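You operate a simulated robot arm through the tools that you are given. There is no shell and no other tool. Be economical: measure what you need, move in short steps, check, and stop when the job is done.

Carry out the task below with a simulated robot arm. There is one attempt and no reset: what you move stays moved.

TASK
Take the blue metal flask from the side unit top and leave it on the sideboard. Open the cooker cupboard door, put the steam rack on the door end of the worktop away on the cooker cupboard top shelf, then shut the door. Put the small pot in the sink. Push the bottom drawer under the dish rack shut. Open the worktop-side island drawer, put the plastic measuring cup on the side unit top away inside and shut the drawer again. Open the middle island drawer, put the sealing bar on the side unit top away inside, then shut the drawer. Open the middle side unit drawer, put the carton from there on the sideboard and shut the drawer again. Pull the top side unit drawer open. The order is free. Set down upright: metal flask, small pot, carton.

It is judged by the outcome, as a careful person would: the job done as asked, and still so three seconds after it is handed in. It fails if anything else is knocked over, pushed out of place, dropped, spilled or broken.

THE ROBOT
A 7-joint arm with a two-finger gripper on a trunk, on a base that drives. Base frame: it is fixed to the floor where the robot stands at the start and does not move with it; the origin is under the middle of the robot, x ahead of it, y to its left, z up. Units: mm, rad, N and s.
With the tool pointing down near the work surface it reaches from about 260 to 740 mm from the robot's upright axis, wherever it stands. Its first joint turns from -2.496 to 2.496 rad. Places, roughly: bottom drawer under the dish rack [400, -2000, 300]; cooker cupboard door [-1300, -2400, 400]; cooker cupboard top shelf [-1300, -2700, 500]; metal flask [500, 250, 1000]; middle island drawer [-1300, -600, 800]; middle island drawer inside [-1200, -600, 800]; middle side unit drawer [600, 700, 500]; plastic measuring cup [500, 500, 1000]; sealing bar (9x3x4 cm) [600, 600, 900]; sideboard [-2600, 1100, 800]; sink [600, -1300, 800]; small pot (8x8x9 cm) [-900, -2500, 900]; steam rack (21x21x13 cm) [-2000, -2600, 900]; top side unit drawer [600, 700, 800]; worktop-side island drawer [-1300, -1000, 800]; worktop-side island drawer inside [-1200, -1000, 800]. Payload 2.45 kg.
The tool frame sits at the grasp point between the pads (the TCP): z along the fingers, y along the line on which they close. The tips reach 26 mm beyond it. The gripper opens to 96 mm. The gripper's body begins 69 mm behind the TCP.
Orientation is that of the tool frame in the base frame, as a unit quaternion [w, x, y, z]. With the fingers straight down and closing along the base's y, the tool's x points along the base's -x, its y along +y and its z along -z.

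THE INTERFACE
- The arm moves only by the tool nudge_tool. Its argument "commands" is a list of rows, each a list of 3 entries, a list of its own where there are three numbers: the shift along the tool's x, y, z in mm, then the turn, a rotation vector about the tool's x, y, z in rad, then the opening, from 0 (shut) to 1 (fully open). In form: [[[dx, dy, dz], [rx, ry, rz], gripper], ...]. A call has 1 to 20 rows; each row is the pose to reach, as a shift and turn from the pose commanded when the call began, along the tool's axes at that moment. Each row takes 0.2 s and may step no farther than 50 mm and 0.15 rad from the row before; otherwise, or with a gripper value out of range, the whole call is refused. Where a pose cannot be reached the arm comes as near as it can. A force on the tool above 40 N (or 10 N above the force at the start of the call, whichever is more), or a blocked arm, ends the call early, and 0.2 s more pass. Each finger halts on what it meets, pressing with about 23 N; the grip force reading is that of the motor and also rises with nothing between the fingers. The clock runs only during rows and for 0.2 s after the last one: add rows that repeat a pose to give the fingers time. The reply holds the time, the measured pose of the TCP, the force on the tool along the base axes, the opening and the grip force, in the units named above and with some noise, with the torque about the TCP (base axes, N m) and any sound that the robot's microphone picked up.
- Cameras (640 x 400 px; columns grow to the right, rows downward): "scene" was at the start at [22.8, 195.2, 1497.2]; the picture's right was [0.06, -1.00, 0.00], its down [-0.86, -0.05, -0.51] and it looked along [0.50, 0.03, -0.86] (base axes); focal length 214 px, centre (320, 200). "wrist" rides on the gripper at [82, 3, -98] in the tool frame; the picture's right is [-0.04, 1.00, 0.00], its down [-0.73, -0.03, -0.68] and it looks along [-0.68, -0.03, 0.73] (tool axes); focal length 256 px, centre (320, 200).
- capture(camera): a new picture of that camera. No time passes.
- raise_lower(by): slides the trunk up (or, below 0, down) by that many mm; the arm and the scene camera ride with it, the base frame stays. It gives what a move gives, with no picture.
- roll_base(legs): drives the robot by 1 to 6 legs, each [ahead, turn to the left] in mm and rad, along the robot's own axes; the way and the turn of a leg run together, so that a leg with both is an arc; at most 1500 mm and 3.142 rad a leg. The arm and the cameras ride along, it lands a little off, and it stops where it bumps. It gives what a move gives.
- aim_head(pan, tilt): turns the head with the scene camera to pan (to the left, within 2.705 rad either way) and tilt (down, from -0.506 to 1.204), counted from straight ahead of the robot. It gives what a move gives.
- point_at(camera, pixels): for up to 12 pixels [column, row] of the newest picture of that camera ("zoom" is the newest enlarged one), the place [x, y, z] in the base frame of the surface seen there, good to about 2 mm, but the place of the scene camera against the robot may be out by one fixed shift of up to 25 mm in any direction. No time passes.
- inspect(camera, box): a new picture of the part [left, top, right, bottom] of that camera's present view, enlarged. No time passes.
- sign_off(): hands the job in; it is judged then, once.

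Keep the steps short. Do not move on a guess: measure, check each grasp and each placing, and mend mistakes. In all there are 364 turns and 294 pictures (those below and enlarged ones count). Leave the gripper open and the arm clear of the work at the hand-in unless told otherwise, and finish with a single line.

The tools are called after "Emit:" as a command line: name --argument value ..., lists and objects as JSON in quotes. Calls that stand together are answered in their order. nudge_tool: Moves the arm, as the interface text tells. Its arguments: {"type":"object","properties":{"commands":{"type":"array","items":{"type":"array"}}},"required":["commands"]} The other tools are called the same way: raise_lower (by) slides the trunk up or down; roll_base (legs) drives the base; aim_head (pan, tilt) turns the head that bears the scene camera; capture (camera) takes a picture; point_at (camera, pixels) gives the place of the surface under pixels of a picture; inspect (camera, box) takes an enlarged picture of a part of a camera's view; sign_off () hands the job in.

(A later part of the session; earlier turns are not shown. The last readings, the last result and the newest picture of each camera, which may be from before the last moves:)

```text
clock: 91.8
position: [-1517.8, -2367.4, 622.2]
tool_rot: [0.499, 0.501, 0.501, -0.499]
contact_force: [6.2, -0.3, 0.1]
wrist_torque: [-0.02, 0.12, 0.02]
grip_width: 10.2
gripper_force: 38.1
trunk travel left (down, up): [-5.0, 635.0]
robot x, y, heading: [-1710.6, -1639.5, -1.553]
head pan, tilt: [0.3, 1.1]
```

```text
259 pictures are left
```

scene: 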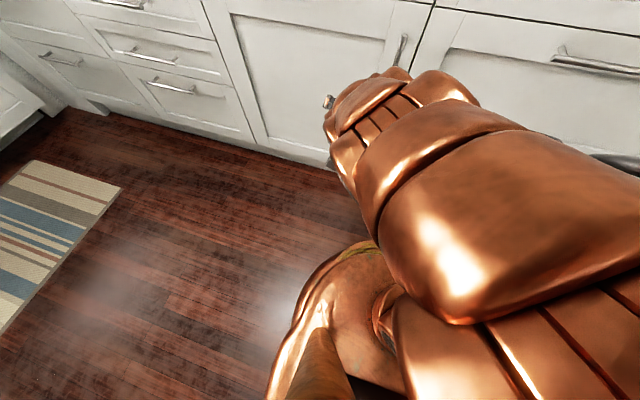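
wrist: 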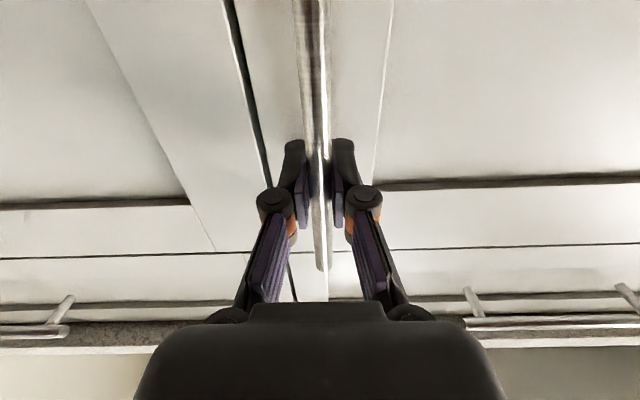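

The handle is gripped at 10 mm. Now I'll pull along the door's arc, up to about 0.5 rad, turning the wrist half as much.

Emit:
nudge_tool --commands '[[[0, 3.1, -24.8], [0.025, 0, 0], 0], [[0, 7.4, -49.4], [0.05, 0, 0], 0], [[0, 12.9, -73.7], [0.075, 0, 0], 0], [[0, 19.6, -97.8], [0.1, 0, 0], 0], [[0, 27.6, -121.4], [0.125, 0, 0], 0], [[0, 36.7, -144.7], [0.15, 0, 0], 0], [[0, 46.9, -167.5], [0.175, 0, 0], 0], [[0, 58.3, -189.6], [0.2, 0, 0], 0], [[0, 70.8, -211.3], [0.225, 0, 0], 0], [[0, 84.3, -232.3], [0.25, 0, 0], 0]]'

Emit:
capture --camera "wrist"

```text
clock: 94.0
position: [-1438.3, -2134.5, 622.2]
tool_rot: [0.43, 0.561, 0.435, -0.558]
contact_force: [-12.1, 8.0, -23.8]
wrist_torque: [-0.55, -0.08, -0.11]
grip_width: 10.6
gripper_force: 37.7
trunk travel left (down, up): [-5.0, 635.0]
robot x, y, heading: [-1710.2, -1638.6, -1.558]
head pan, tilt: [0.3, 1.1]
```

```text
258 pictures are left
```

wrist: 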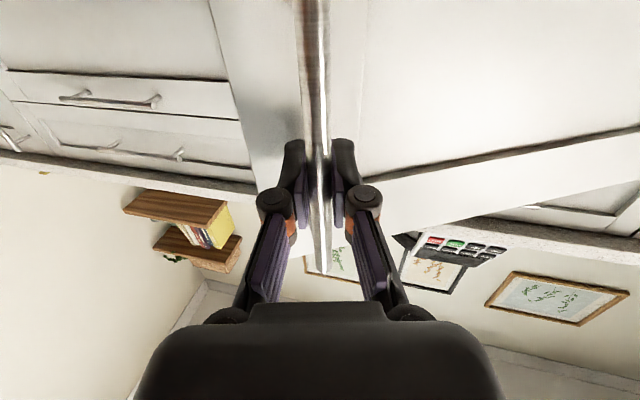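

The door is open about 0.5 rad. I'll release the handle and back off with the base.

Emit:
nudge_tool --commands '[[[0, 0, 0], [0, 0, 0], 0.5], [[0, 0, 0], [0, 0, 0], 0.5], [[0, 0, 0], [0, 0, 0], 0.5], [[0, 0, 0], [0, 0, 0], 0.5]]'

Emit:
roll_base --legs '[[-110, 0]]'

Emit:
aim_head --pan 0.3 --tilt 0.8

Emit:
capture --camera "scene"

```text
clock: 95.0
position: [-1435.7, -2134.3, 626.5]
tool_rot: [0.433, 0.559, 0.434, -0.558]
contact_force: [1.0, 0.1, 0.5]
wrist_torque: [0.01, 0.0, 0.05]
grip_width: 47.8
gripper_force: 0.0
trunk travel left (down, up): [-5.0, 635.0]
robot x, y, heading: [-1709.7, -1637.8, -1.554]
head pan, tilt: [0.3, 1.1]
```

```text
clock: 96.2
position: [-1437.6, -2021.5, 624.4]
tool_rot: [0.434, 0.559, 0.435, -0.557]
contact_force: [0.2, -0.2, -0.3]
wrist_torque: [0.0, 0.01, 0.01]
grip_width: 48.0
gripper_force: 0.1
trunk travel left (down, up): [-5.0, 635.0]
robot x, y, heading: [-1714.6, -1527.5, -1.557]
head pan, tilt: [0.3, 1.1]
```

```text
clock: 97.0
position: [-1437.2, -2021.7, 624.0]
tool_rot: [0.434, 0.558, 0.435, -0.558]
contact_force: [0.6, -0.7, 0.0]
wrist_torque: [-0.01, 0.01, 0.03]
grip_width: 48.0
gripper_force: 0.1
trunk travel left (down, up): [-5.0, 635.0]
robot x, y, heading: [-1717.0, -1526.0, -1.552]
head pan, tilt: [0.3, 0.799]
```

```text
257 pictures are left
```

scene: 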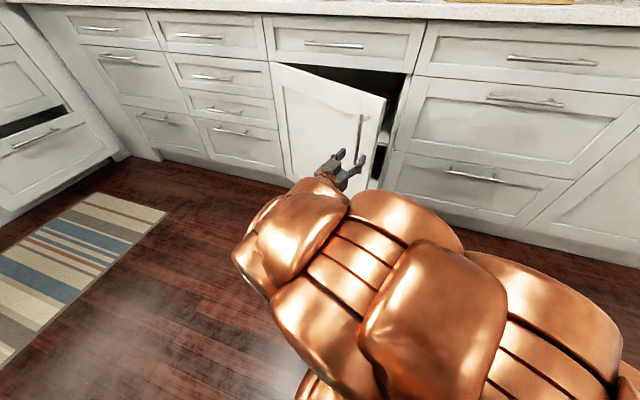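

I'll close the fingers, move west of the door's free edge (about (-1483, -2163)) and turn the tool to point south-east.

Emit:
nudge_tool --commands '[[[0, -32, 18], [-0.12, 0, 0], 0.2], [[0, -63, 37], [-0.24, 0, 0], 0], [[0, -95, 55], [-0.36, 0, 0], 0], [[0, -126, 73], [-0.5, 0, 0], 0], [[0, -126, 73], [-0.6, 0, 0], 0], [[0, -126, 73], [-0.65, 0, 0], 0]]'

Emit:
capture --camera "wrist"

```text
clock: 98.4
position: [-1580.2, -2126.8, 660.7]
tool_rot: [0.591, 0.392, 0.589, -0.388]
contact_force: [0.0, -0.6, 1.1]
wrist_torque: [0.03, 0.02, -0.04]
grip_width: 0.1
gripper_force: 23.2
out of reach, approached as far as the arm can: row 2, 3, 4, 5, 6
trunk travel left (down, up): [-5.0, 635.0]
robot x, y, heading: [-1713.6, -1530.3, -1.552]
head pan, tilt: [0.3, 0.799]
```

```text
256 pictures are left
```

wrist: 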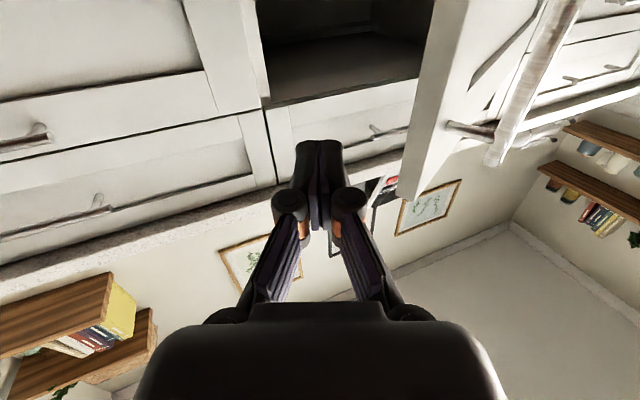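

The gap is clear. I'll go in 130 mm past the door edge, then sweep east.

Emit:
nudge_tool --commands '[[[0, -11, 42], [0, 0, 0], 0], [[0, -22, 85], [0, 0, 0], 0], [[0, -32, 127], [0, 0, 0], 0], [[0, 9, 144], [0, 0, 0], 0], [[0, 46, 160], [0, 0, 0], 0], [[0, 83, 176], [0, 0, 0], 0], [[0, 110, 187], [0, 0, 0], 0]]'

Emit:
capture --camera "scene"

```text
clock: 100.0
position: [-1402.0, -2252.8, 662.9]
tool_rot: [0.59, 0.391, 0.59, -0.389]
contact_force: [0.5, -0.3, -0.3]
wrist_torque: [0.01, -0.03, -0.04]
grip_width: 0.0
gripper_force: 22.8
trunk travel left (down, up): [-5.0, 635.0]
robot x, y, heading: [-1717.6, -1526.5, -1.555]
head pan, tilt: [0.3, 0.799]
```

```text
255 pictures are left
```

scene: 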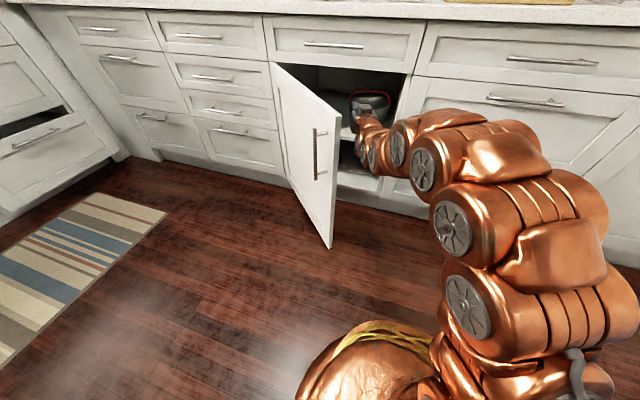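

The door is about 65° open. I'll push a bit more, then look inside.

Emit:
nudge_tool --commands '[[[0, 37, 16], [0, 0, 0], 0], [[0, 74, 31], [0, 0, 0], 0], [[0, 105, 44], [0, 0, 0], 0]]'

Emit:
capture --camera "scene"

Emit:
capture --camera "wrist"

```text
clock: 100.8
position: [-1288.1, -2252.6, 665.3]
tool_rot: [0.59, 0.39, 0.591, -0.388]
contact_force: [-0.4, 0.5, 0.3]
wrist_torque: [0.02, 0.01, 0.02]
grip_width: 0.0
gripper_force: 23.1
trunk travel left (down, up): [-5.0, 635.0]
robot x, y, heading: [-1717.1, -1524.4, -1.56]
head pan, tilt: [0.3, 0.799]
```

```text
254 pictures are left
```

scene: 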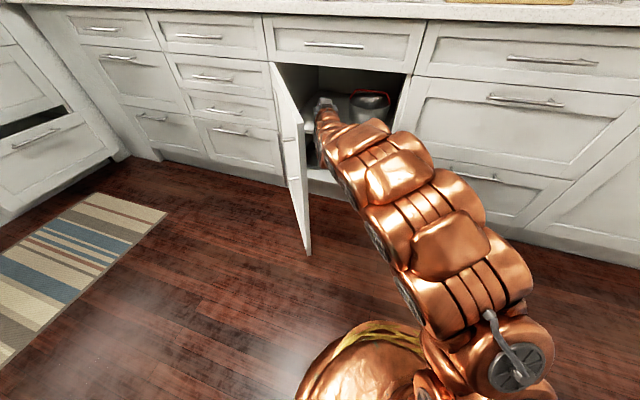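

```text
253 pictures are left
```

wrist: 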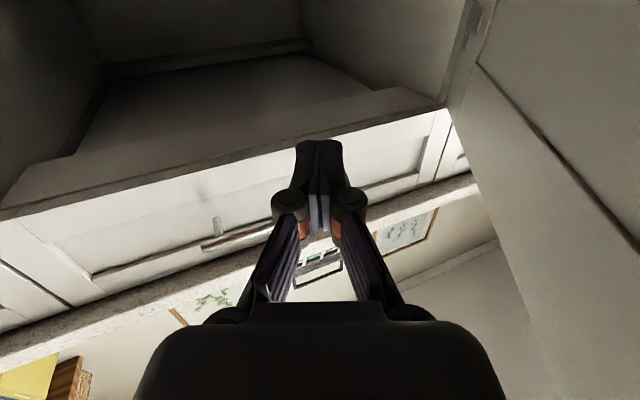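

The door is about 80° open. I'll retract the arm and look at the shelf.

Emit:
nudge_tool --commands '[[[0, -10, -45], [0, 0, 0], 0], [[0, -40, -80], [0, 0, 0], 0], [[0, -80, -105], [0, 0, 0], 0.2], [[0, -120, -130], [0, 0, 0], 0.5], [[0, -155, -160], [0, 0, 0], 1]]'

Emit:
aim_head --pan 0.45 --tilt 0.5

Emit:
capture --camera "scene"

```text
clock: 102.0
position: [-1493.0, -2164.5, 662.5]
tool_rot: [0.59, 0.39, 0.591, -0.388]
contact_force: [-0.2, 0.4, 0.3]
wrist_torque: [0.03, 0.0, -0.01]
grip_width: 65.9
gripper_force: 0.1
trunk travel left (down, up): [-5.0, 635.0]
robot x, y, heading: [-1712.8, -1524.2, -1.551]
head pan, tilt: [0.3, 0.799]
```

```text
clock: 102.8
position: [-1493.5, -2165.2, 663.5]
tool_rot: [0.589, 0.391, 0.59, -0.39]
contact_force: [0.7, -0.1, -0.1]
wrist_torque: [0.02, 0.0, 0.01]
grip_width: 95.8
gripper_force: 0.0
trunk travel left (down, up): [-5.0, 635.0]
robot x, y, heading: [-1716.9, -1527.2, -1.552]
head pan, tilt: [0.45, 0.499]
```

```text
252 pictures are left
```

scene: 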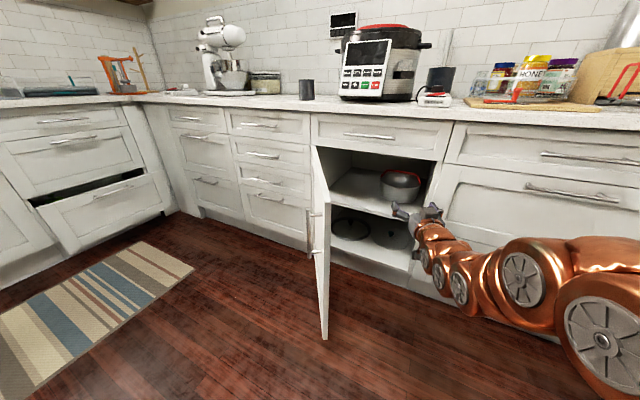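

Emit:
inspect --camera "scene" --box '[290, 120, 450, 290]'

Emit:
point_at --camera "scene" --pixels '[[345, 180], [345, 200], [360, 215], [365, 190], [390, 172], [400, 200], [385, 185], [418, 178], [405, 218], [325, 340], [330, 200], [425, 150]]'

```text
2.35 times, centred on (370, 205) of scene
```

zoom: 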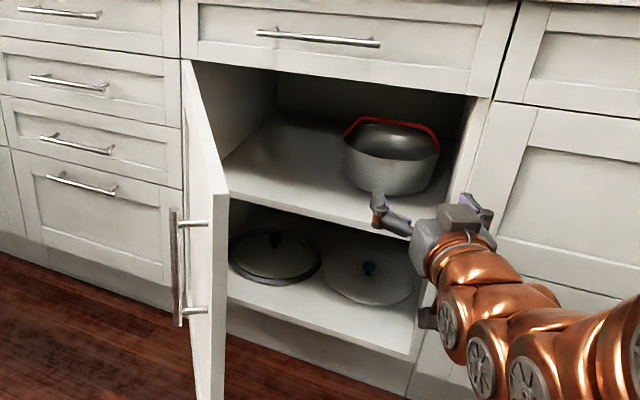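

```text
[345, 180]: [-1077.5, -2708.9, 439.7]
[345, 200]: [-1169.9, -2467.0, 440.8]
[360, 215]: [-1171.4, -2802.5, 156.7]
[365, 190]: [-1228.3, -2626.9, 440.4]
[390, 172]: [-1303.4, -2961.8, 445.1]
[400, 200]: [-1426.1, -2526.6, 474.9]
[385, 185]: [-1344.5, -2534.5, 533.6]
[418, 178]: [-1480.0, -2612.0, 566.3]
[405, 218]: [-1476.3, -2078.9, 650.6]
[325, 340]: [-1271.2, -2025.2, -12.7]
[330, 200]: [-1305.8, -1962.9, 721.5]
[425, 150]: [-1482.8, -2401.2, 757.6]
```

The door is only about 50° open. The free shelf area is left of the pot, so the door must go to about 90°. I'll push again with the fingertips nearer the free edge, pointing south-east.

Emit:
nudge_tool --commands '[[[0, 23, 6], [-0.125, 0, 0], 0], [[0, 46, 12], [-0.25, 0, 0], 0], [[0, 69, 18], [-0.375, 0, 0], 0], [[0, 91, 22], [-0.5, 0, 0], 0], [[0, 137, 21], [-0.5, 0, 0], 0], [[0, 183, 20], [-0.5, 0, 0], 0], [[0, 229, 20], [-0.5, 0, 0], 0], [[0, 275, 19], [-0.5, 0, 0], 0], [[0, 321, 18], [-0.5, 0, 0], 0], [[0, 367, 18], [-0.5, 0, 0], 0], [[0, 410, 17], [-0.5, 0, 0], 0], [[0, 450, 17], [-0.5, 0, 0], 0]]'

Emit:
capture --camera "scene"

```text
clock: 105.4
position: [-1073.3, -2001.0, 663.6]
tool_rot: [0.667, 0.233, 0.669, -0.23]
contact_force: [-0.1, -0.7, 0.5]
wrist_torque: [0.0, 0.03, 0.0]
grip_width: 0.0
gripper_force: 23.2
trunk travel left (down, up): [-5.0, 635.0]
robot x, y, heading: [-1715.3, -1529.1, -1.551]
head pan, tilt: [0.45, 0.499]
```

```text
250 pictures are left
```

scene: 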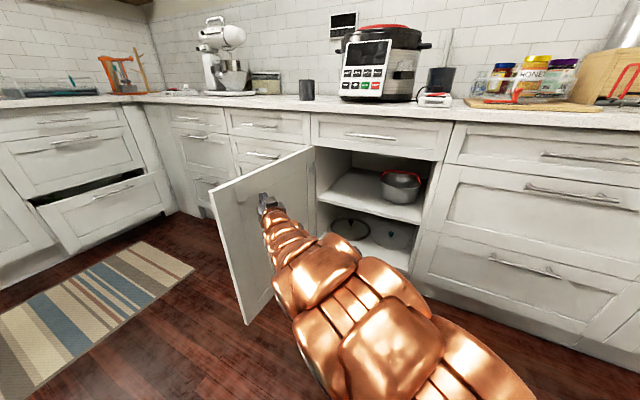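

The door is about 90° open. I'll give it a little more, then retract.

Emit:
nudge_tool --commands '[[[0, 18, 24], [0, 0, 0], 0], [[0, 36, 47], [0, 0, 0], 0], [[0, 36, 47], [0, 0, 0], 0]]'

Emit:
nudge_tool --commands '[[[0, -20, -45], [0, 0, 0], 0], [[0, -40, -90], [0, 0, 0], 0.5], [[0, -60, -135], [0, 0, 0], 1], [[0, -80, -180], [0, 0, 0], 1], [[0, -110, -215], [0, 0, 0], 1]]'

Emit:
capture --camera "scene"

```text
clock: 106.0
position: [-1028.9, -2003.2, 665.4]
tool_rot: [0.666, 0.235, 0.669, -0.233]
contact_force: [-68.8, 42.2, 3.1]
wrist_torque: [-0.06, -0.23, 0.45]
grip_width: 0.3
gripper_force: 23.0
trunk travel left (down, up): [-5.0, 635.0]
robot x, y, heading: [-1717.1, -1530.3, -1.559]
head pan, tilt: [0.45, 0.499]
stopped in row 2: the force on the tool passed its limit at 163 N (the readings are from after the stop); the commanded pose is now the measured one
```

```text
clock: 107.2
position: [-1263.9, -1957.5, 661.8]
tool_rot: [0.664, 0.235, 0.671, -0.231]
contact_force: [0.7, -0.8, 0.2]
wrist_torque: [-0.02, 0.02, -0.02]
grip_width: 88.6
gripper_force: 0.1
trunk travel left (down, up): [-5.0, 635.0]
robot x, y, heading: [-1712.5, -1526.6, -1.561]
head pan, tilt: [0.45, 0.499]
```

```text
249 pictures are left
```

scene: 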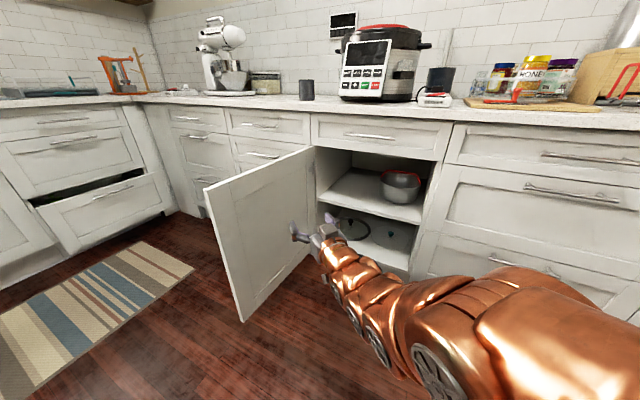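

The door is fully open, at its stop. I'll measure the shelf space now.

Emit:
inspect --camera "scene" --box '[290, 130, 450, 280]'

Emit:
point_at --camera "scene" --pixels '[[320, 202], [325, 195], [355, 172], [400, 217], [415, 223], [380, 190], [382, 180], [402, 203], [379, 170], [345, 212], [350, 195], [365, 205]]'

```text
2.67 times, centred on (370, 205) of scene
```

zoom: 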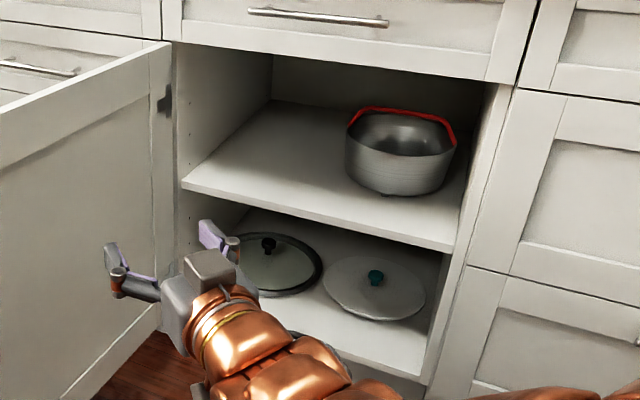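

```text
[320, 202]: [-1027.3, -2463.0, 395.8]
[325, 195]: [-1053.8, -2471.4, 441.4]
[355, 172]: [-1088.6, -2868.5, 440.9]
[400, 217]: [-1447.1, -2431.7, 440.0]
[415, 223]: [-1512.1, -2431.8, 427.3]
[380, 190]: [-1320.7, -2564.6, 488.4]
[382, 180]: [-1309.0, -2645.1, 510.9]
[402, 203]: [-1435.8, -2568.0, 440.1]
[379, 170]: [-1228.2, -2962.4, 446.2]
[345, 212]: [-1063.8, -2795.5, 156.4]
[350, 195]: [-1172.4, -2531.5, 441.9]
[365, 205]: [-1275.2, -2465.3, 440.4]
```

The shelf is at z≈453. The free area is x≈-1040…-1300, with its front edge at y≈-2430. Now I'll go to the rack, raising first and then driving in front of it.

Emit:
raise_lower --by 400

Emit:
roll_base --legs '[[-60, 0], [0, -0.95], [400, 0], [0, 0.94]]'

Emit:
capture --camera "wrist"

Emit:
aim_head --pan 0.0 --tilt 0.75

Emit:
capture --camera "scene"

```text
clock: 111.0
position: [-1264.4, -1958.9, 1062.4]
tool_rot: [0.664, 0.236, 0.67, -0.233]
contact_force: [-1.1, -0.6, 0.3]
wrist_torque: [0.0, -0.04, -0.02]
grip_width: 96.1
gripper_force: 0.1
trunk travel left (down, up): [-405.0, 235.0]
robot x, y, heading: [-1713.5, -1524.6, -1.557]
head pan, tilt: [0.45, 0.499]
```

```text
clock: 119.0
position: [-1592.0, -2134.4, 1062.8]
tool_rot: [0.664, 0.237, 0.67, -0.234]
contact_force: [0.1, 0.2, 0.3]
wrist_torque: [0.02, -0.02, 0.04]
grip_width: 95.9
gripper_force: 0.1
trunk travel left (down, up): [-405.0, 235.0]
robot x, y, heading: [-2036.7, -1702.3, -1.561]
head pan, tilt: [0.45, 0.499]
```

```text
247 pictures are left
```

wrist: 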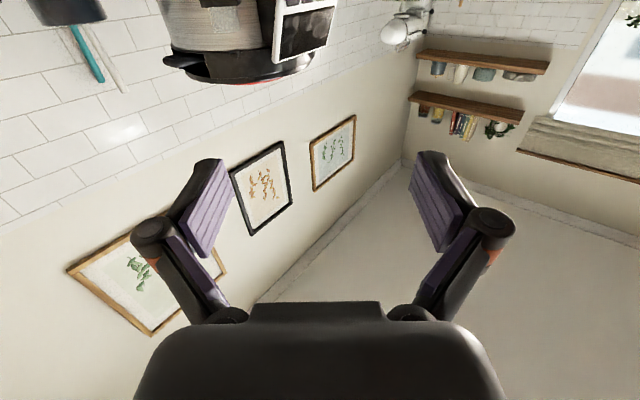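

```text
clock: 119.9
position: [-1591.3, -2134.7, 1062.3]
tool_rot: [0.664, 0.236, 0.67, -0.233]
contact_force: [0.2, -0.2, -0.8]
wrist_torque: [0.01, 0.0, 0.0]
grip_width: 95.8
gripper_force: 0.1
trunk travel left (down, up): [-405.0, 235.0]
robot x, y, heading: [-2039.6, -1700.6, -1.558]
head pan, tilt: [0.0, 0.75]
```

```text
246 pictures are left
```

scene: 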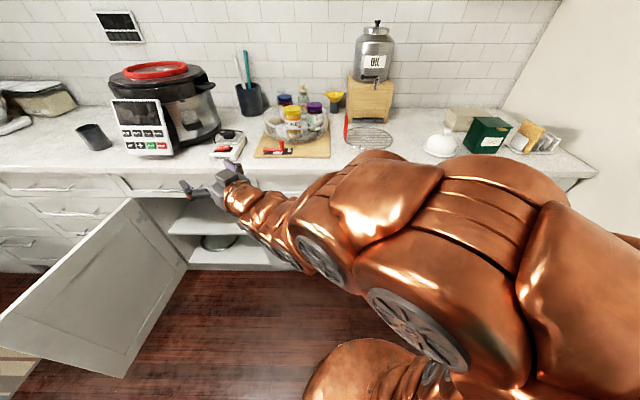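

Emit:
inspect --camera "scene" --box '[325, 80, 435, 170]'

Emit:
point_at --camera "zoom" --pixels '[[120, 185], [125, 230], [140, 300], [155, 370], [300, 270], [400, 330], [250, 380], [300, 405], [215, 270]]'

```text
4.44 times, centred on (380, 125) of scene
```

zoom: 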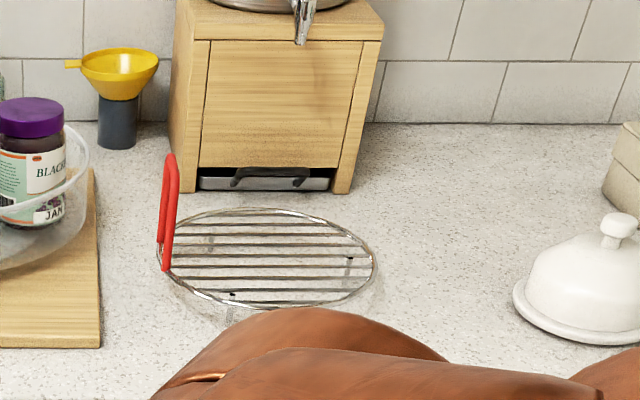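

```text
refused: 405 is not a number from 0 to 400
```

Emit:
point_at --camera "zoom" --pixels '[[170, 165], [163, 260], [200, 228], [265, 210], [372, 262], [345, 295], [190, 292], [230, 302], [260, 262], [330, 305]]'

```text
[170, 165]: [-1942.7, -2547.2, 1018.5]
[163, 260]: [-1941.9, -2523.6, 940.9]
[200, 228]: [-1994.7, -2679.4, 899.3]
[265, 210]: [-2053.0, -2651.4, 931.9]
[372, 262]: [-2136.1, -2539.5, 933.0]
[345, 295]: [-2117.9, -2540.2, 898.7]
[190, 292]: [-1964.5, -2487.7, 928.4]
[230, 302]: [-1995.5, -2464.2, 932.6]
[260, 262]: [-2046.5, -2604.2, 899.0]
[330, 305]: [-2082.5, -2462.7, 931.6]
```

The rack is centred at about (-2041, -2547), with its rim top at z≈944 and its near rim at y≈-2449. I'll bring the tool in front of it, horizontal, with the fingers closing vertically.

Emit:
nudge_tool --commands '[[[0, -33.5, -17.2], [0.0542, 0.0532, -0.1117], 1], [[0, -67, -34.4], [0.1084, 0.1064, -0.2234], 1], [[0, -100.5, -51.6], [0.1626, 0.1596, -0.3351], 1], [[0, -134, -68.8], [0.2168, 0.2128, -0.4468], 1], [[0, -167.5, -86], [0.271, 0.266, -0.5585], 1], [[0, -201, -103.2], [0.3252, 0.3192, -0.6702], 1], [[0, -234.5, -120.4], [0.3794, 0.3724, -0.7819], 1], [[0, -268, -137.6], [0.4336, 0.4256, -0.8936], 1], [[0, -301.5, -154.8], [0.4878, 0.4788, -1.0053], 1], [[0, -335, -172], [0.542, 0.532, -1.117], 1], [[0, -368.5, -189.2], [0.5962, 0.5852, -1.2287], 1], [[0, -402, -206.4], [0.6504, 0.6384, -1.3404], 1], [[0, -435.7, -224], [0.705, 0.691, -1.452], 1]]'

Emit:
capture --camera "wrist"

```text
clock: 122.7
position: [-2039.0, -2335.5, 1063.2]
tool_rot: [0.0, 0.001, -0.706, 0.708]
contact_force: [0.1, -0.7, 0.3]
wrist_torque: [0.01, -0.01, -0.01]
grip_width: 96.0
gripper_force: 0.1
trunk travel left (down, up): [-405.0, 235.0]
robot x, y, heading: [-2041.4, -1698.6, -1.553]
head pan, tilt: [0.0, 0.75]
```

```text
244 pictures are left
```

wrist: 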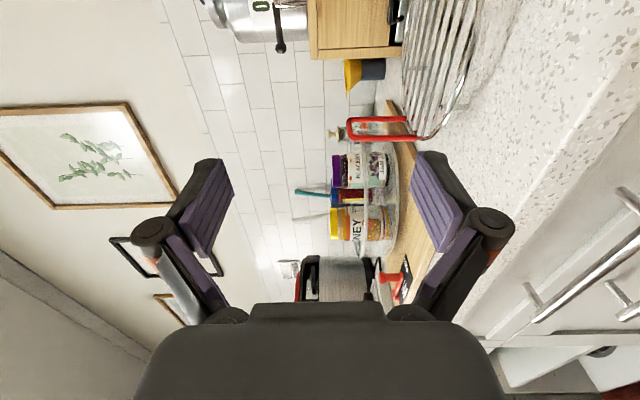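

Emit:
inspect --camera "wrist" --box '[330, 0, 530, 150]'

Emit:
point_at --camera "zoom" --pixels '[[80, 330], [270, 375], [335, 350], [385, 260], [420, 180], [455, 60], [470, 20], [60, 350], [50, 390], [560, 300]]'

```text
2.67 times, centred on (430, 75) of wrist
```

zoom: 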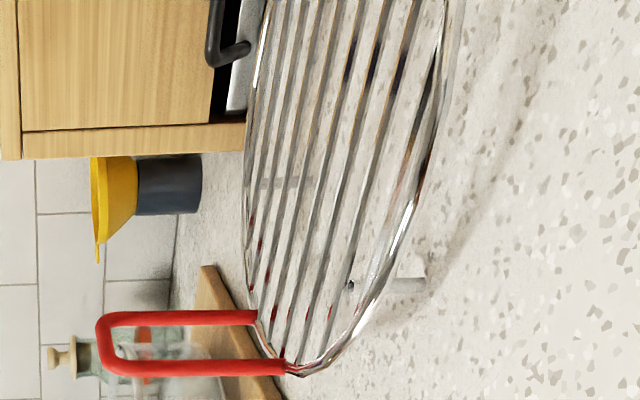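

```text
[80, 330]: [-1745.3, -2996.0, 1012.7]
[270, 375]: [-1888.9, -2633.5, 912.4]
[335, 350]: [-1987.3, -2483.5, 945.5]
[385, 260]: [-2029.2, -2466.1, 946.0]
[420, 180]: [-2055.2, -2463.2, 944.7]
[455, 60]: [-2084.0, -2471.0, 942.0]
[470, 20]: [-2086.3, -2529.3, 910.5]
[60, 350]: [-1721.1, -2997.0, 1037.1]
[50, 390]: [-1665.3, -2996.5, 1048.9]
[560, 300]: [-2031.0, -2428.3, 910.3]
```

Emit:
point_at --camera "wrist" --pixels '[[600, 130], [625, 70], [580, 170], [560, 190], [545, 215], [635, 40], [520, 240], [530, 260]]'

```text
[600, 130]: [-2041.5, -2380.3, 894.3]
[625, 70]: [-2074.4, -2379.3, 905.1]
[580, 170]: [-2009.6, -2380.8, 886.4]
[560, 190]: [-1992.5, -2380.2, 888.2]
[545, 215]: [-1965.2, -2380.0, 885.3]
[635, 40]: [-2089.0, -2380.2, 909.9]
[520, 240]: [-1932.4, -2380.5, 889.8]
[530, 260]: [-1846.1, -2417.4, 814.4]
```

The rim is 82 mm inside the counter edge (edge at y=-2380), so a level gripper body would hit the counter. I'll pitch the tool 0.28 rad downward with a small opening and approach the near rim. First comes a pre-grasp pose, then a check.

Emit:
nudge_tool --commands '[[[3, 35, 20], [-0.1, 0, 0], 0.5], [[5, 70, 45], [-0.2, 0, 0], 0.25], [[6, 100, 69], [-0.28, 0, 0], 0.25], [[6, 100, 69], [-0.28, 0, 0], 0.25], [[6, 100, 69], [-0.28, 0, 0], 0.25]]'

Emit:
capture --camera "wrist"

```text
clock: 123.9
position: [-2045.0, -2403.5, 964.0]
tool_rot: [0.0, -0.001, 0.799, -0.601]
contact_force: [0.1, -0.1, 0.5]
wrist_torque: [0.01, -0.01, -0.03]
grip_width: 24.2
gripper_force: 0.0
trunk travel left (down, up): [-405.0, 235.0]
robot x, y, heading: [-2038.5, -1700.6, -1.559]
head pan, tilt: [0.0, 0.75]
```

```text
242 pictures are left
```

wrist: 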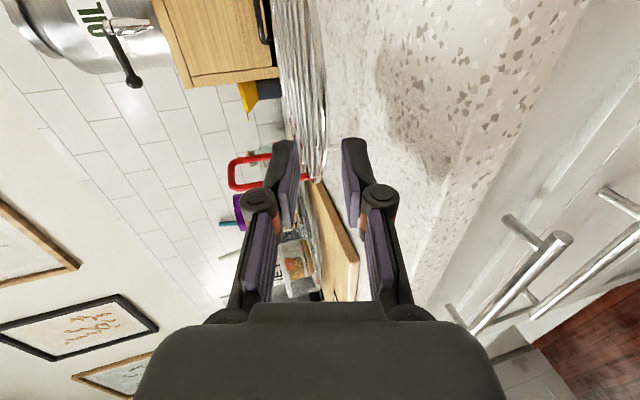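

The rim line sits between the fingers. I'll advance 58 mm along the tool and close.

Emit:
nudge_tool --commands '[[[0, 0, 20], [0, 0, 0], 0.25], [[0, 0, 40], [0, 0, 0], 0.25], [[0, 0, 56], [0, 0, 0], 0.25], [[0, 0, 56], [0, 0, 0], 0.1], [[0, 0, 56], [0, 0, 0], 0], [[0, 0, 56], [0, 0, 0], 0], [[0, 0, 56], [0, 0, 0], 0]]'

Emit:
capture --camera "wrist"

```text
clock: 125.5
position: [-2045.2, -2457.1, 948.8]
tool_rot: [0.0, 0.0, 0.8, -0.6]
contact_force: [-0.4, -1.7, 2.0]
wrist_torque: [-0.44, -0.14, -0.08]
grip_width: 9.9
gripper_force: 23.0
trunk travel left (down, up): [-405.0, 235.0]
robot x, y, heading: [-2040.4, -1701.9, -1.557]
head pan, tilt: [0.0, 0.75]
```

```text
241 pictures are left
```

wrist: 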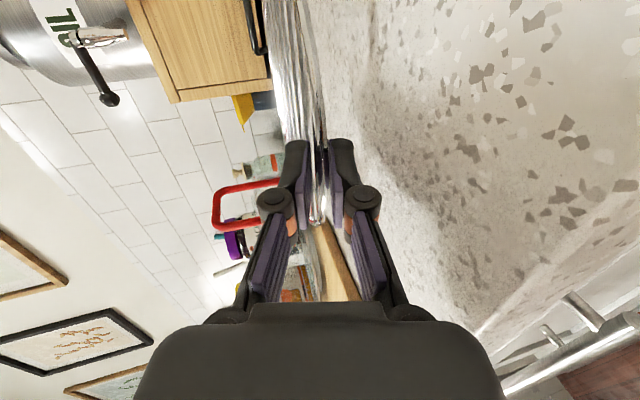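

It's gripped (9.9 mm across the tilted wires). I'll lift it straight up 60 mm and check.

Emit:
nudge_tool --commands '[[[0, -19, -5.5], [0, 0, 0], 0], [[0, -38, -11], [0, 0, 0], 0], [[0, -58, -16.5], [0, 0, 0], 0]]'

Emit:
capture --camera "wrist"

Emit:
capture --camera "scene"

```text
clock: 126.3
position: [-2044.5, -2459.0, 1007.2]
tool_rot: [0.0, 0.0, 0.799, -0.601]
contact_force: [0.8, -0.7, -1.3]
wrist_torque: [0.15, 0.03, 0.0]
grip_width: 6.0
gripper_force: 23.5
trunk travel left (down, up): [-405.0, 235.0]
robot x, y, heading: [-2040.2, -1701.1, -1.558]
head pan, tilt: [0.0, 0.75]
```

```text
240 pictures are left
```

wrist: 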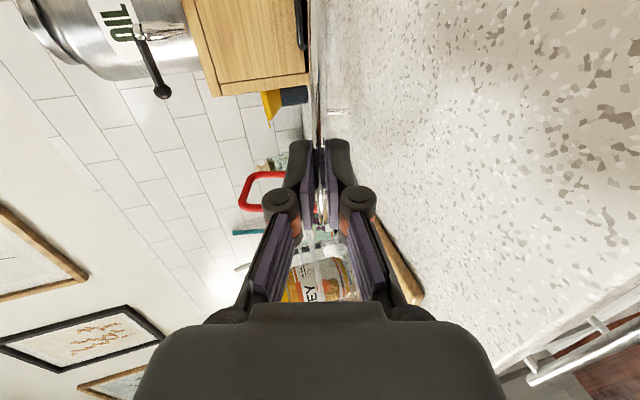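

```text
239 pictures are left
```

scene: 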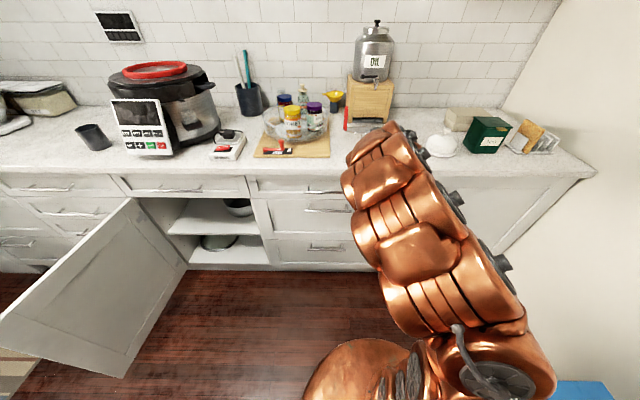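

The rack is held firmly, aligned with the pads and light. I'll lift more, level it, and pull it back off the counter.

Emit:
nudge_tool --commands '[[[0, -25, -7], [0.07, 0, 0], 0], [[0, -50, -14], [0.14, 0, 0], 0], [[0, -41, -47], [0.21, 0, 0], 0], [[0, -31, -79], [0.28, 0, 0], 0], [[0, -21, -110], [0.28, 0, 0], 0]]'

Emit:
capture --camera "wrist"

```text
clock: 127.5
position: [-2047.8, -2357.6, 1059.9]
tool_rot: [-0.001, 0.0, 0.707, -0.707]
contact_force: [0.4, -0.2, -2.9]
wrist_torque: [0.14, 0.02, 0.02]
grip_width: 5.8
gripper_force: 23.0
trunk travel left (down, up): [-405.0, 235.0]
robot x, y, heading: [-2039.3, -1701.8, -1.563]
head pan, tilt: [0.0, 0.75]
```

```text
238 pictures are left
```

wrist: 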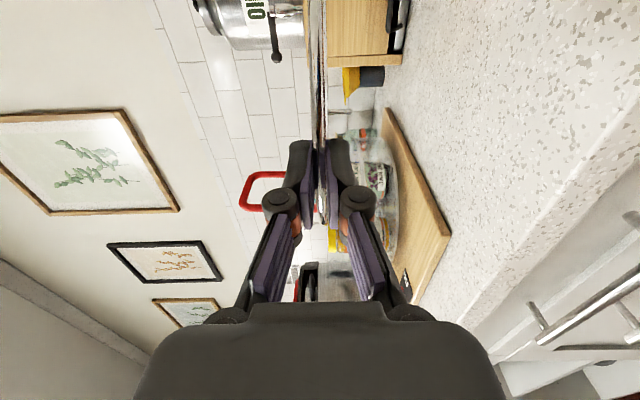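

It's level and held. I'll drive back and over to the cupboard, with the arm above counter height.

Emit:
roll_base --legs '[[-300, 0], [0, 1.56], [620, 0], [0, -1.56]]'

Emit:
raise_lower --by -400

Emit:
aim_head --pan 0.3 --tilt 0.6

Emit:
capture --camera "scene"

```text
clock: 135.3
position: [-998.7, -1415.6, 1058.0]
tool_rot: [-0.499, 0.502, -0.501, 0.499]
contact_force: [-0.1, -0.8, -1.6]
wrist_torque: [-0.02, 0.17, -0.01]
grip_width: 6.2
gripper_force: 22.5
trunk travel left (down, up): [-405.0, 235.0]
robot x, y, heading: [-1656.7, -1414.5, 0.017]
head pan, tilt: [0.0, 0.75]
stopped in leg 3: the robot was blocked; the commanded pose is now the measured one
```

```text
clock: 139.1
position: [-998.5, -1416.4, 657.7]
tool_rot: [0.499, -0.5, 0.501, -0.499]
contact_force: [0.1, 0.3, -2.4]
wrist_torque: [-0.04, 0.21, -0.01]
grip_width: 6.2
gripper_force: 23.4
trunk travel left (down, up): [-5.0, 635.0]
robot x, y, heading: [-1656.9, -1413.5, 0.016]
head pan, tilt: [0.0, 0.75]
```

```text
clock: 139.9
position: [-998.4, -1415.1, 656.9]
tool_rot: [0.499, -0.501, 0.501, -0.499]
contact_force: [0.2, -0.3, -1.5]
wrist_torque: [0.01, 0.17, -0.02]
grip_width: 6.2
gripper_force: 23.5
trunk travel left (down, up): [-5.0, 635.0]
robot x, y, heading: [-1656.7, -1411.1, 0.014]
head pan, tilt: [0.3, 0.6]
```

```text
237 pictures are left
```

scene: 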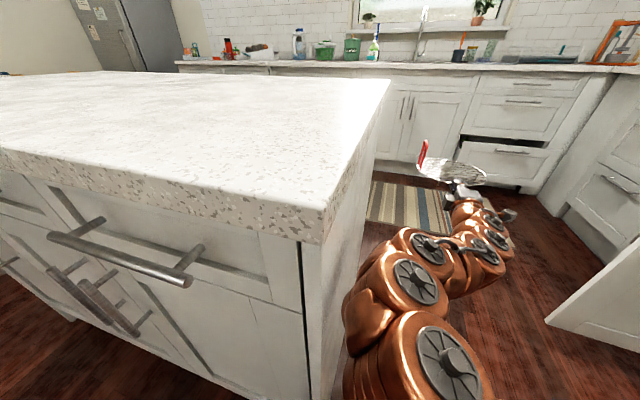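

The base bumped near the island corner, so I need to stay farther from it. I'll reverse a little and turn to face the cupboards here. The rack tip stays clear of the drawer handles.

Emit:
roll_base --legs '[[-60, 0], [0, -1.46]]'

Emit:
aim_head --pan 0.4 --tilt 0.6

Emit:
capture --camera "scene"

```text
clock: 144.5
position: [-1659.6, -2068.3, 656.9]
tool_rot: [0.033, -0.034, 0.707, -0.705]
contact_force: [1.1, 0.3, -1.6]
wrist_torque: [0.14, 0.09, 0.04]
grip_width: 6.0
gripper_force: 23.3
trunk travel left (down, up): [-5.0, 635.0]
robot x, y, heading: [-1715.9, -1411.7, -1.465]
head pan, tilt: [0.3, 0.6]
```

```text
clock: 145.2
position: [-1660.4, -2068.4, 657.4]
tool_rot: [0.033, -0.032, 0.708, -0.705]
contact_force: [-0.3, -0.2, -2.5]
wrist_torque: [0.13, 0.09, 0.0]
grip_width: 6.0
gripper_force: 23.1
trunk travel left (down, up): [-5.0, 635.0]
robot x, y, heading: [-1717.1, -1414.6, -1.465]
head pan, tilt: [0.4, 0.6]
```

```text
236 pictures are left
```

scene: 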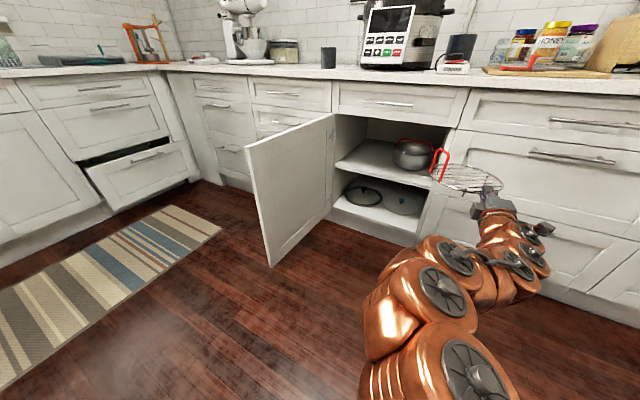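

I'll shift the arm sideways so the rack lines up with the free shelf area (x≈-1215 before the drive), lower it to z≈515 and square it up.

Emit:
nudge_tool --commands '[[[-44.5, 14, 1.6], [0, 0.01, 0], 0], [[-89, 28, 3.3], [0, 0.02, 0], 0], [[-133.5, 42, 5], [0, 0.03, 0], 0], [[-178, 56, 6.6], [0, 0.04, 0], 0], [[-223, 71, 8.3], [0, 0.05, 0], 0], [[-267, 85, 10], [0, 0.06, 0], 0], [[-312, 99, 11.6], [0, 0.07, 0], 0], [[-356, 113, 13.3], [0, 0.08, 0], 0], [[-401, 128, 15], [0, 0.09, 0], 0], [[-445.6, 142, 16.6], [0, 0.1, 0], 0]]'

Emit:
capture --camera "scene"

```text
clock: 147.4
position: [-1214.5, -2041.5, 516.7]
tool_rot: [-0.004, 0.003, 0.708, -0.706]
contact_force: [-0.6, -0.3, -1.7]
wrist_torque: [0.12, 0.08, 0.04]
grip_width: 5.9
gripper_force: 22.9
trunk travel left (down, up): [-5.0, 635.0]
robot x, y, heading: [-1719.5, -1410.4, -1.469]
head pan, tilt: [0.4, 0.6]
```

```text
235 pictures are left
```

scene: 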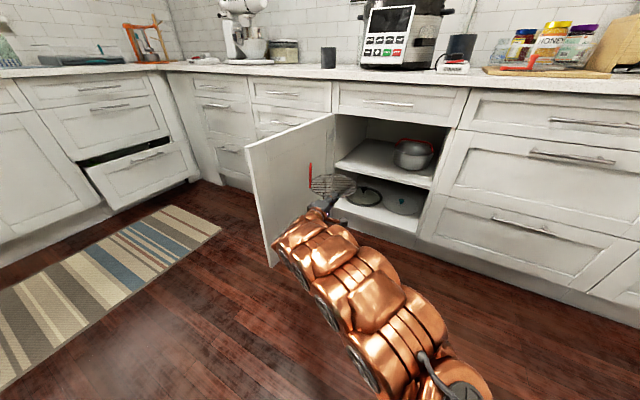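

Emit:
roll_base --legs '[[180, 0]]'

Emit:
capture --camera "scene"

Emit:
inspect --camera "scene" --box '[230, 60, 470, 260]'

```text
clock: 148.9
position: [-1192.0, -2217.8, 516.8]
tool_rot: [-0.002, 0.001, 0.709, -0.705]
contact_force: [0.4, -0.5, -1.0]
wrist_torque: [0.13, 0.11, 0.03]
grip_width: 5.9
gripper_force: 23.0
trunk travel left (down, up): [-5.0, 635.0]
robot x, y, heading: [-1698.0, -1598.3, -1.462]
head pan, tilt: [0.4, 0.6]
```

```text
234 pictures are left
```

scene: 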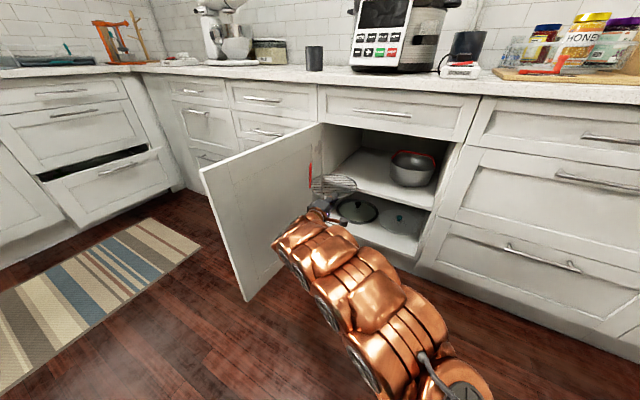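

```text
2.00 times, centred on (350, 160) of scene
```

zoom: 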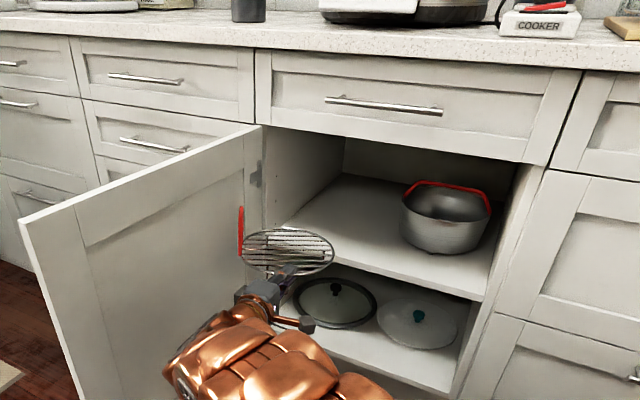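

Emit:
point_at --camera "zoom" --pixels '[[241, 225], [245, 250], [331, 250], [285, 230], [285, 222], [402, 222], [425, 250], [350, 240], [262, 180], [300, 205], [130, 200], [240, 200]]'

```text
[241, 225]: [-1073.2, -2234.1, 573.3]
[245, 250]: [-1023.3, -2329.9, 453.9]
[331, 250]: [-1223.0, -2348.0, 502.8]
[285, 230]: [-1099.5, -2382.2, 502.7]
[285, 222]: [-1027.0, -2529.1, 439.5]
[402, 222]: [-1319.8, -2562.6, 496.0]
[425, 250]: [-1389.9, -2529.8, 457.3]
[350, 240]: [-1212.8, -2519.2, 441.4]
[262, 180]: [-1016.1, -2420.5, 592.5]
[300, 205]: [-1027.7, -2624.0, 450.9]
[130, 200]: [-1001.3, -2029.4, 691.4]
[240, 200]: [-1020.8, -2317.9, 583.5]
```

Emit:
capture --camera "wrist"

```text
232 pictures are left
```

wrist: 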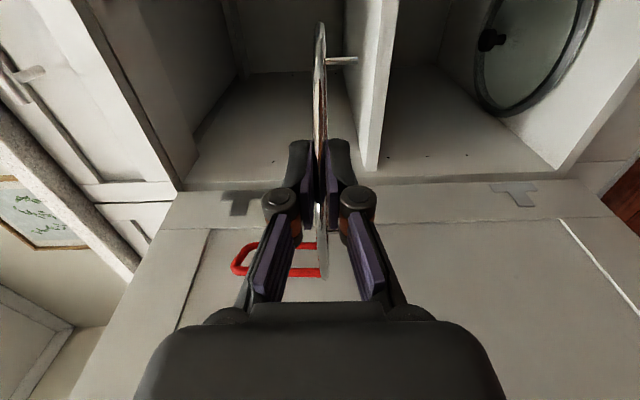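

In transit the rack yawed about 0.5 rad in the grip. It's still level, and its centre is now about 47 mm east of the TCP line. I'll compensate by shifting 54 mm west and lowering to z=505, then drive in.

Emit:
nudge_tool --commands '[[[27, 6, 0], [0, 0, 0], 0], [[54, 12, 0], [0, 0, 0], 0]]'

Emit:
roll_base --legs '[[170, 0]]'

Emit:
inspect --camera "scene" --box '[230, 60, 470, 260]'

Emit:
capture --camera "wrist"

```text
clock: 149.5
position: [-1245.6, -2218.9, 505.0]
tool_rot: [-0.002, 0.001, 0.709, -0.705]
contact_force: [-0.4, 1.0, -1.7]
wrist_torque: [0.13, 0.11, 0.01]
grip_width: 5.6
gripper_force: 22.4
trunk travel left (down, up): [-5.0, 635.0]
robot x, y, heading: [-1699.2, -1594.1, -1.459]
head pan, tilt: [0.4, 0.6]
```

```text
clock: 150.9
position: [-1226.2, -2387.9, 503.9]
tool_rot: [-0.001, -0.001, 0.708, -0.706]
contact_force: [-0.7, 0.0, -1.6]
wrist_torque: [0.14, 0.04, 0.0]
grip_width: 6.0
gripper_force: 23.0
trunk travel left (down, up): [-5.0, 635.0]
robot x, y, heading: [-1678.9, -1768.1, -1.454]
head pan, tilt: [0.4, 0.6]
```

```text
2.00 times, centred on (350, 160) of scene
```

zoom: 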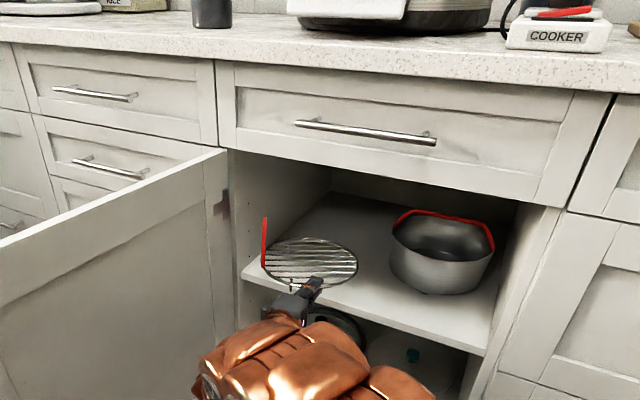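

```text
230 pictures are left
```

wrist: 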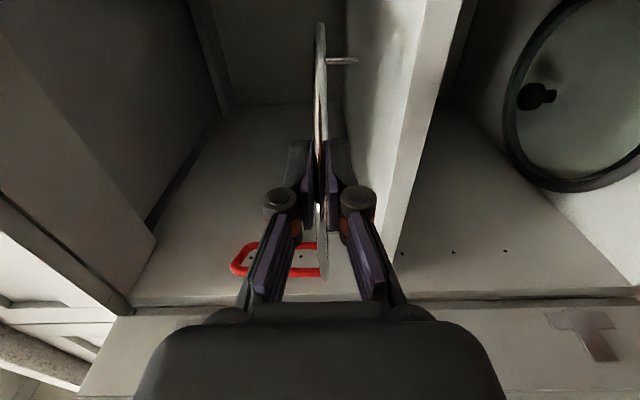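

Emit:
point_at --camera "wrist" --pixels '[[430, 60], [410, 150], [395, 240], [385, 60], [370, 130], [345, 45], [320, 30], [250, 272], [150, 250]]'

Emit:
point_at --camera "zoom" --pixels '[[265, 250], [357, 262], [310, 240], [392, 260], [300, 300], [390, 330], [262, 280], [420, 290]]'

```text
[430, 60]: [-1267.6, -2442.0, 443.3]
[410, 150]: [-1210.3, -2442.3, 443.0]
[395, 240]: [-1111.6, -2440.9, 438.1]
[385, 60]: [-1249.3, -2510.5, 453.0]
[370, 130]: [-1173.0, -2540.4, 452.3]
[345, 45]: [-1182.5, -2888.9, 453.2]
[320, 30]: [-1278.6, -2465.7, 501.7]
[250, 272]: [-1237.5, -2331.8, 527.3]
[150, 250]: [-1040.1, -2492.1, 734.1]
```

```text
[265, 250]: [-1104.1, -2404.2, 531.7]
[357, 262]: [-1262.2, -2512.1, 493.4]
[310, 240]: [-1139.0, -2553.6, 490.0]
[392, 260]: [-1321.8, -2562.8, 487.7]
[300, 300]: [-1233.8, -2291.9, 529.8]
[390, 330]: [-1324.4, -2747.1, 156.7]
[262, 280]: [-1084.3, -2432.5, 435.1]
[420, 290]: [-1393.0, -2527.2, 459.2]
```

The shelf edge is at y=-2442 and its top at 453. I'll drive in 105 mm more, then lower gently.

Emit:
roll_base --legs '[[105, 0]]'

Emit:
nudge_tool --commands '[[[0, 6, 0], [0, 0, 0], 0], [[0, 11, 0], [0, 0, 0], 0], [[0, 15, 0], [0, 0, 0], 0], [[0, 18, 0], [0, 0, 0], 0]]'

Emit:
capture --camera "wrist"

```text
clock: 152.1
position: [-1213.4, -2490.0, 503.7]
tool_rot: [-0.001, 0.0, 0.708, -0.706]
contact_force: [1.3, 0.2, -0.4]
wrist_torque: [0.16, 0.08, -0.03]
grip_width: 6.0
gripper_force: 23.5
trunk travel left (down, up): [-5.0, 635.0]
robot x, y, heading: [-1664.1, -1866.0, -1.46]
head pan, tilt: [0.4, 0.6]
```

```text
clock: 153.1
position: [-1213.4, -2489.6, 487.6]
tool_rot: [-0.001, 0.0, 0.708, -0.706]
contact_force: [0.6, 0.3, -1.2]
wrist_torque: [0.05, 0.0, -0.01]
grip_width: 6.1
gripper_force: 23.1
trunk travel left (down, up): [-5.0, 635.0]
robot x, y, heading: [-1669.5, -1864.5, -1.457]
head pan, tilt: [0.4, 0.6]
```

```text
229 pictures are left
```

wrist: 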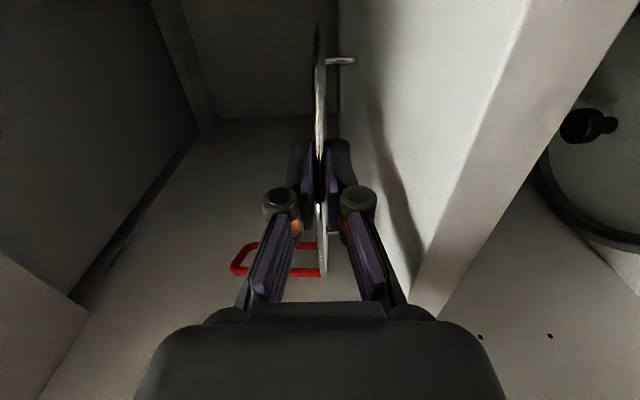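

Emit:
nudge_tool --commands '[[[0, 2, 0], [0, 0, 0], 0], [[0, 4, 0], [0, 0, 0], 0]]'

```text
clock: 153.7
position: [-1214.6, -2489.6, 485.2]
tool_rot: [-0.001, 0.001, 0.708, -0.706]
contact_force: [-1.0, 1.5, 5.0]
wrist_torque: [-0.13, -0.09, -0.05]
grip_width: 6.2
gripper_force: 23.1
trunk travel left (down, up): [-5.0, 635.0]
robot x, y, heading: [-1668.1, -1867.9, -1.459]
head pan, tilt: [0.4, 0.6]
```

It's on the shelf. I'll open modestly and withdraw straight back.

Emit:
nudge_tool --commands '[[[0, 0, 0], [0, 0, 0], 0.25], [[0, 0, 0], [0, 0, 0], 0.28], [[0, 0, 0], [0, 0, 0], 0.28], [[0, 0, -15], [0, 0, 0], 0.28], [[0, 0, -40], [0, 0, 0], 0.28], [[0, 0, -70], [0, 0, 0], 0.28]]'

Emit:
roll_base --legs '[[-270, 0]]'

Emit:
inspect --camera "scene" --box '[230, 60, 470, 260]'

Emit:
capture --camera "wrist"

```text
clock: 155.1
position: [-1213.9, -2422.0, 482.8]
tool_rot: [-0.001, 0.0, 0.708, -0.706]
contact_force: [-0.6, -0.2, -0.2]
wrist_torque: [0.0, 0.01, 0.02]
grip_width: 26.9
gripper_force: 0.0
trunk travel left (down, up): [-5.0, 635.0]
robot x, y, heading: [-1667.4, -1862.7, -1.459]
head pan, tilt: [0.4, 0.6]
```

```text
clock: 157.0
position: [-1242.6, -2155.7, 481.9]
tool_rot: [0.0, -0.001, 0.709, -0.705]
contact_force: [-0.7, -0.6, -0.2]
wrist_torque: [-0.03, 0.0, 0.0]
grip_width: 26.8
gripper_force: 0.0
trunk travel left (down, up): [-5.0, 635.0]
robot x, y, heading: [-1696.3, -1600.9, -1.456]
head pan, tilt: [0.4, 0.6]
```

```text
2.00 times, centred on (350, 160) of scene
```

zoom: 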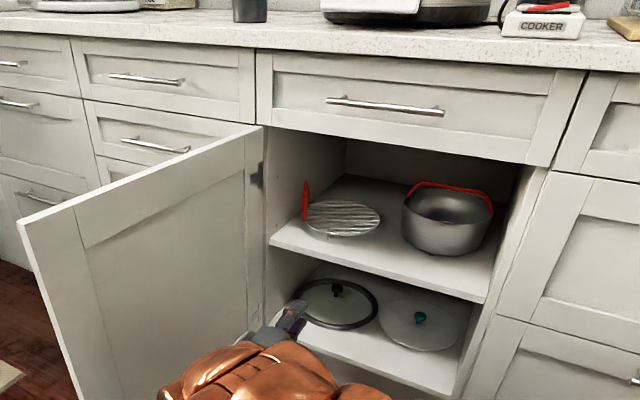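

```text
227 pictures are left
```

wrist: 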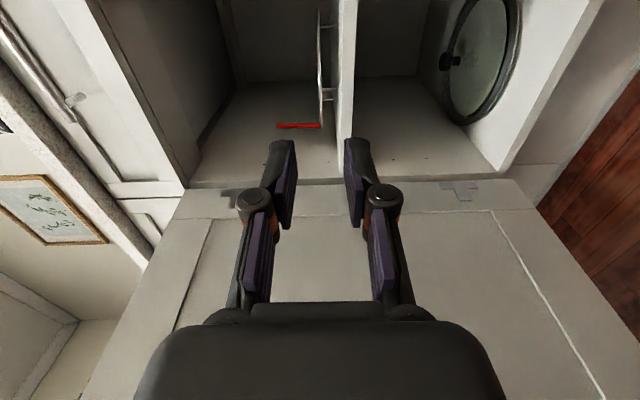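

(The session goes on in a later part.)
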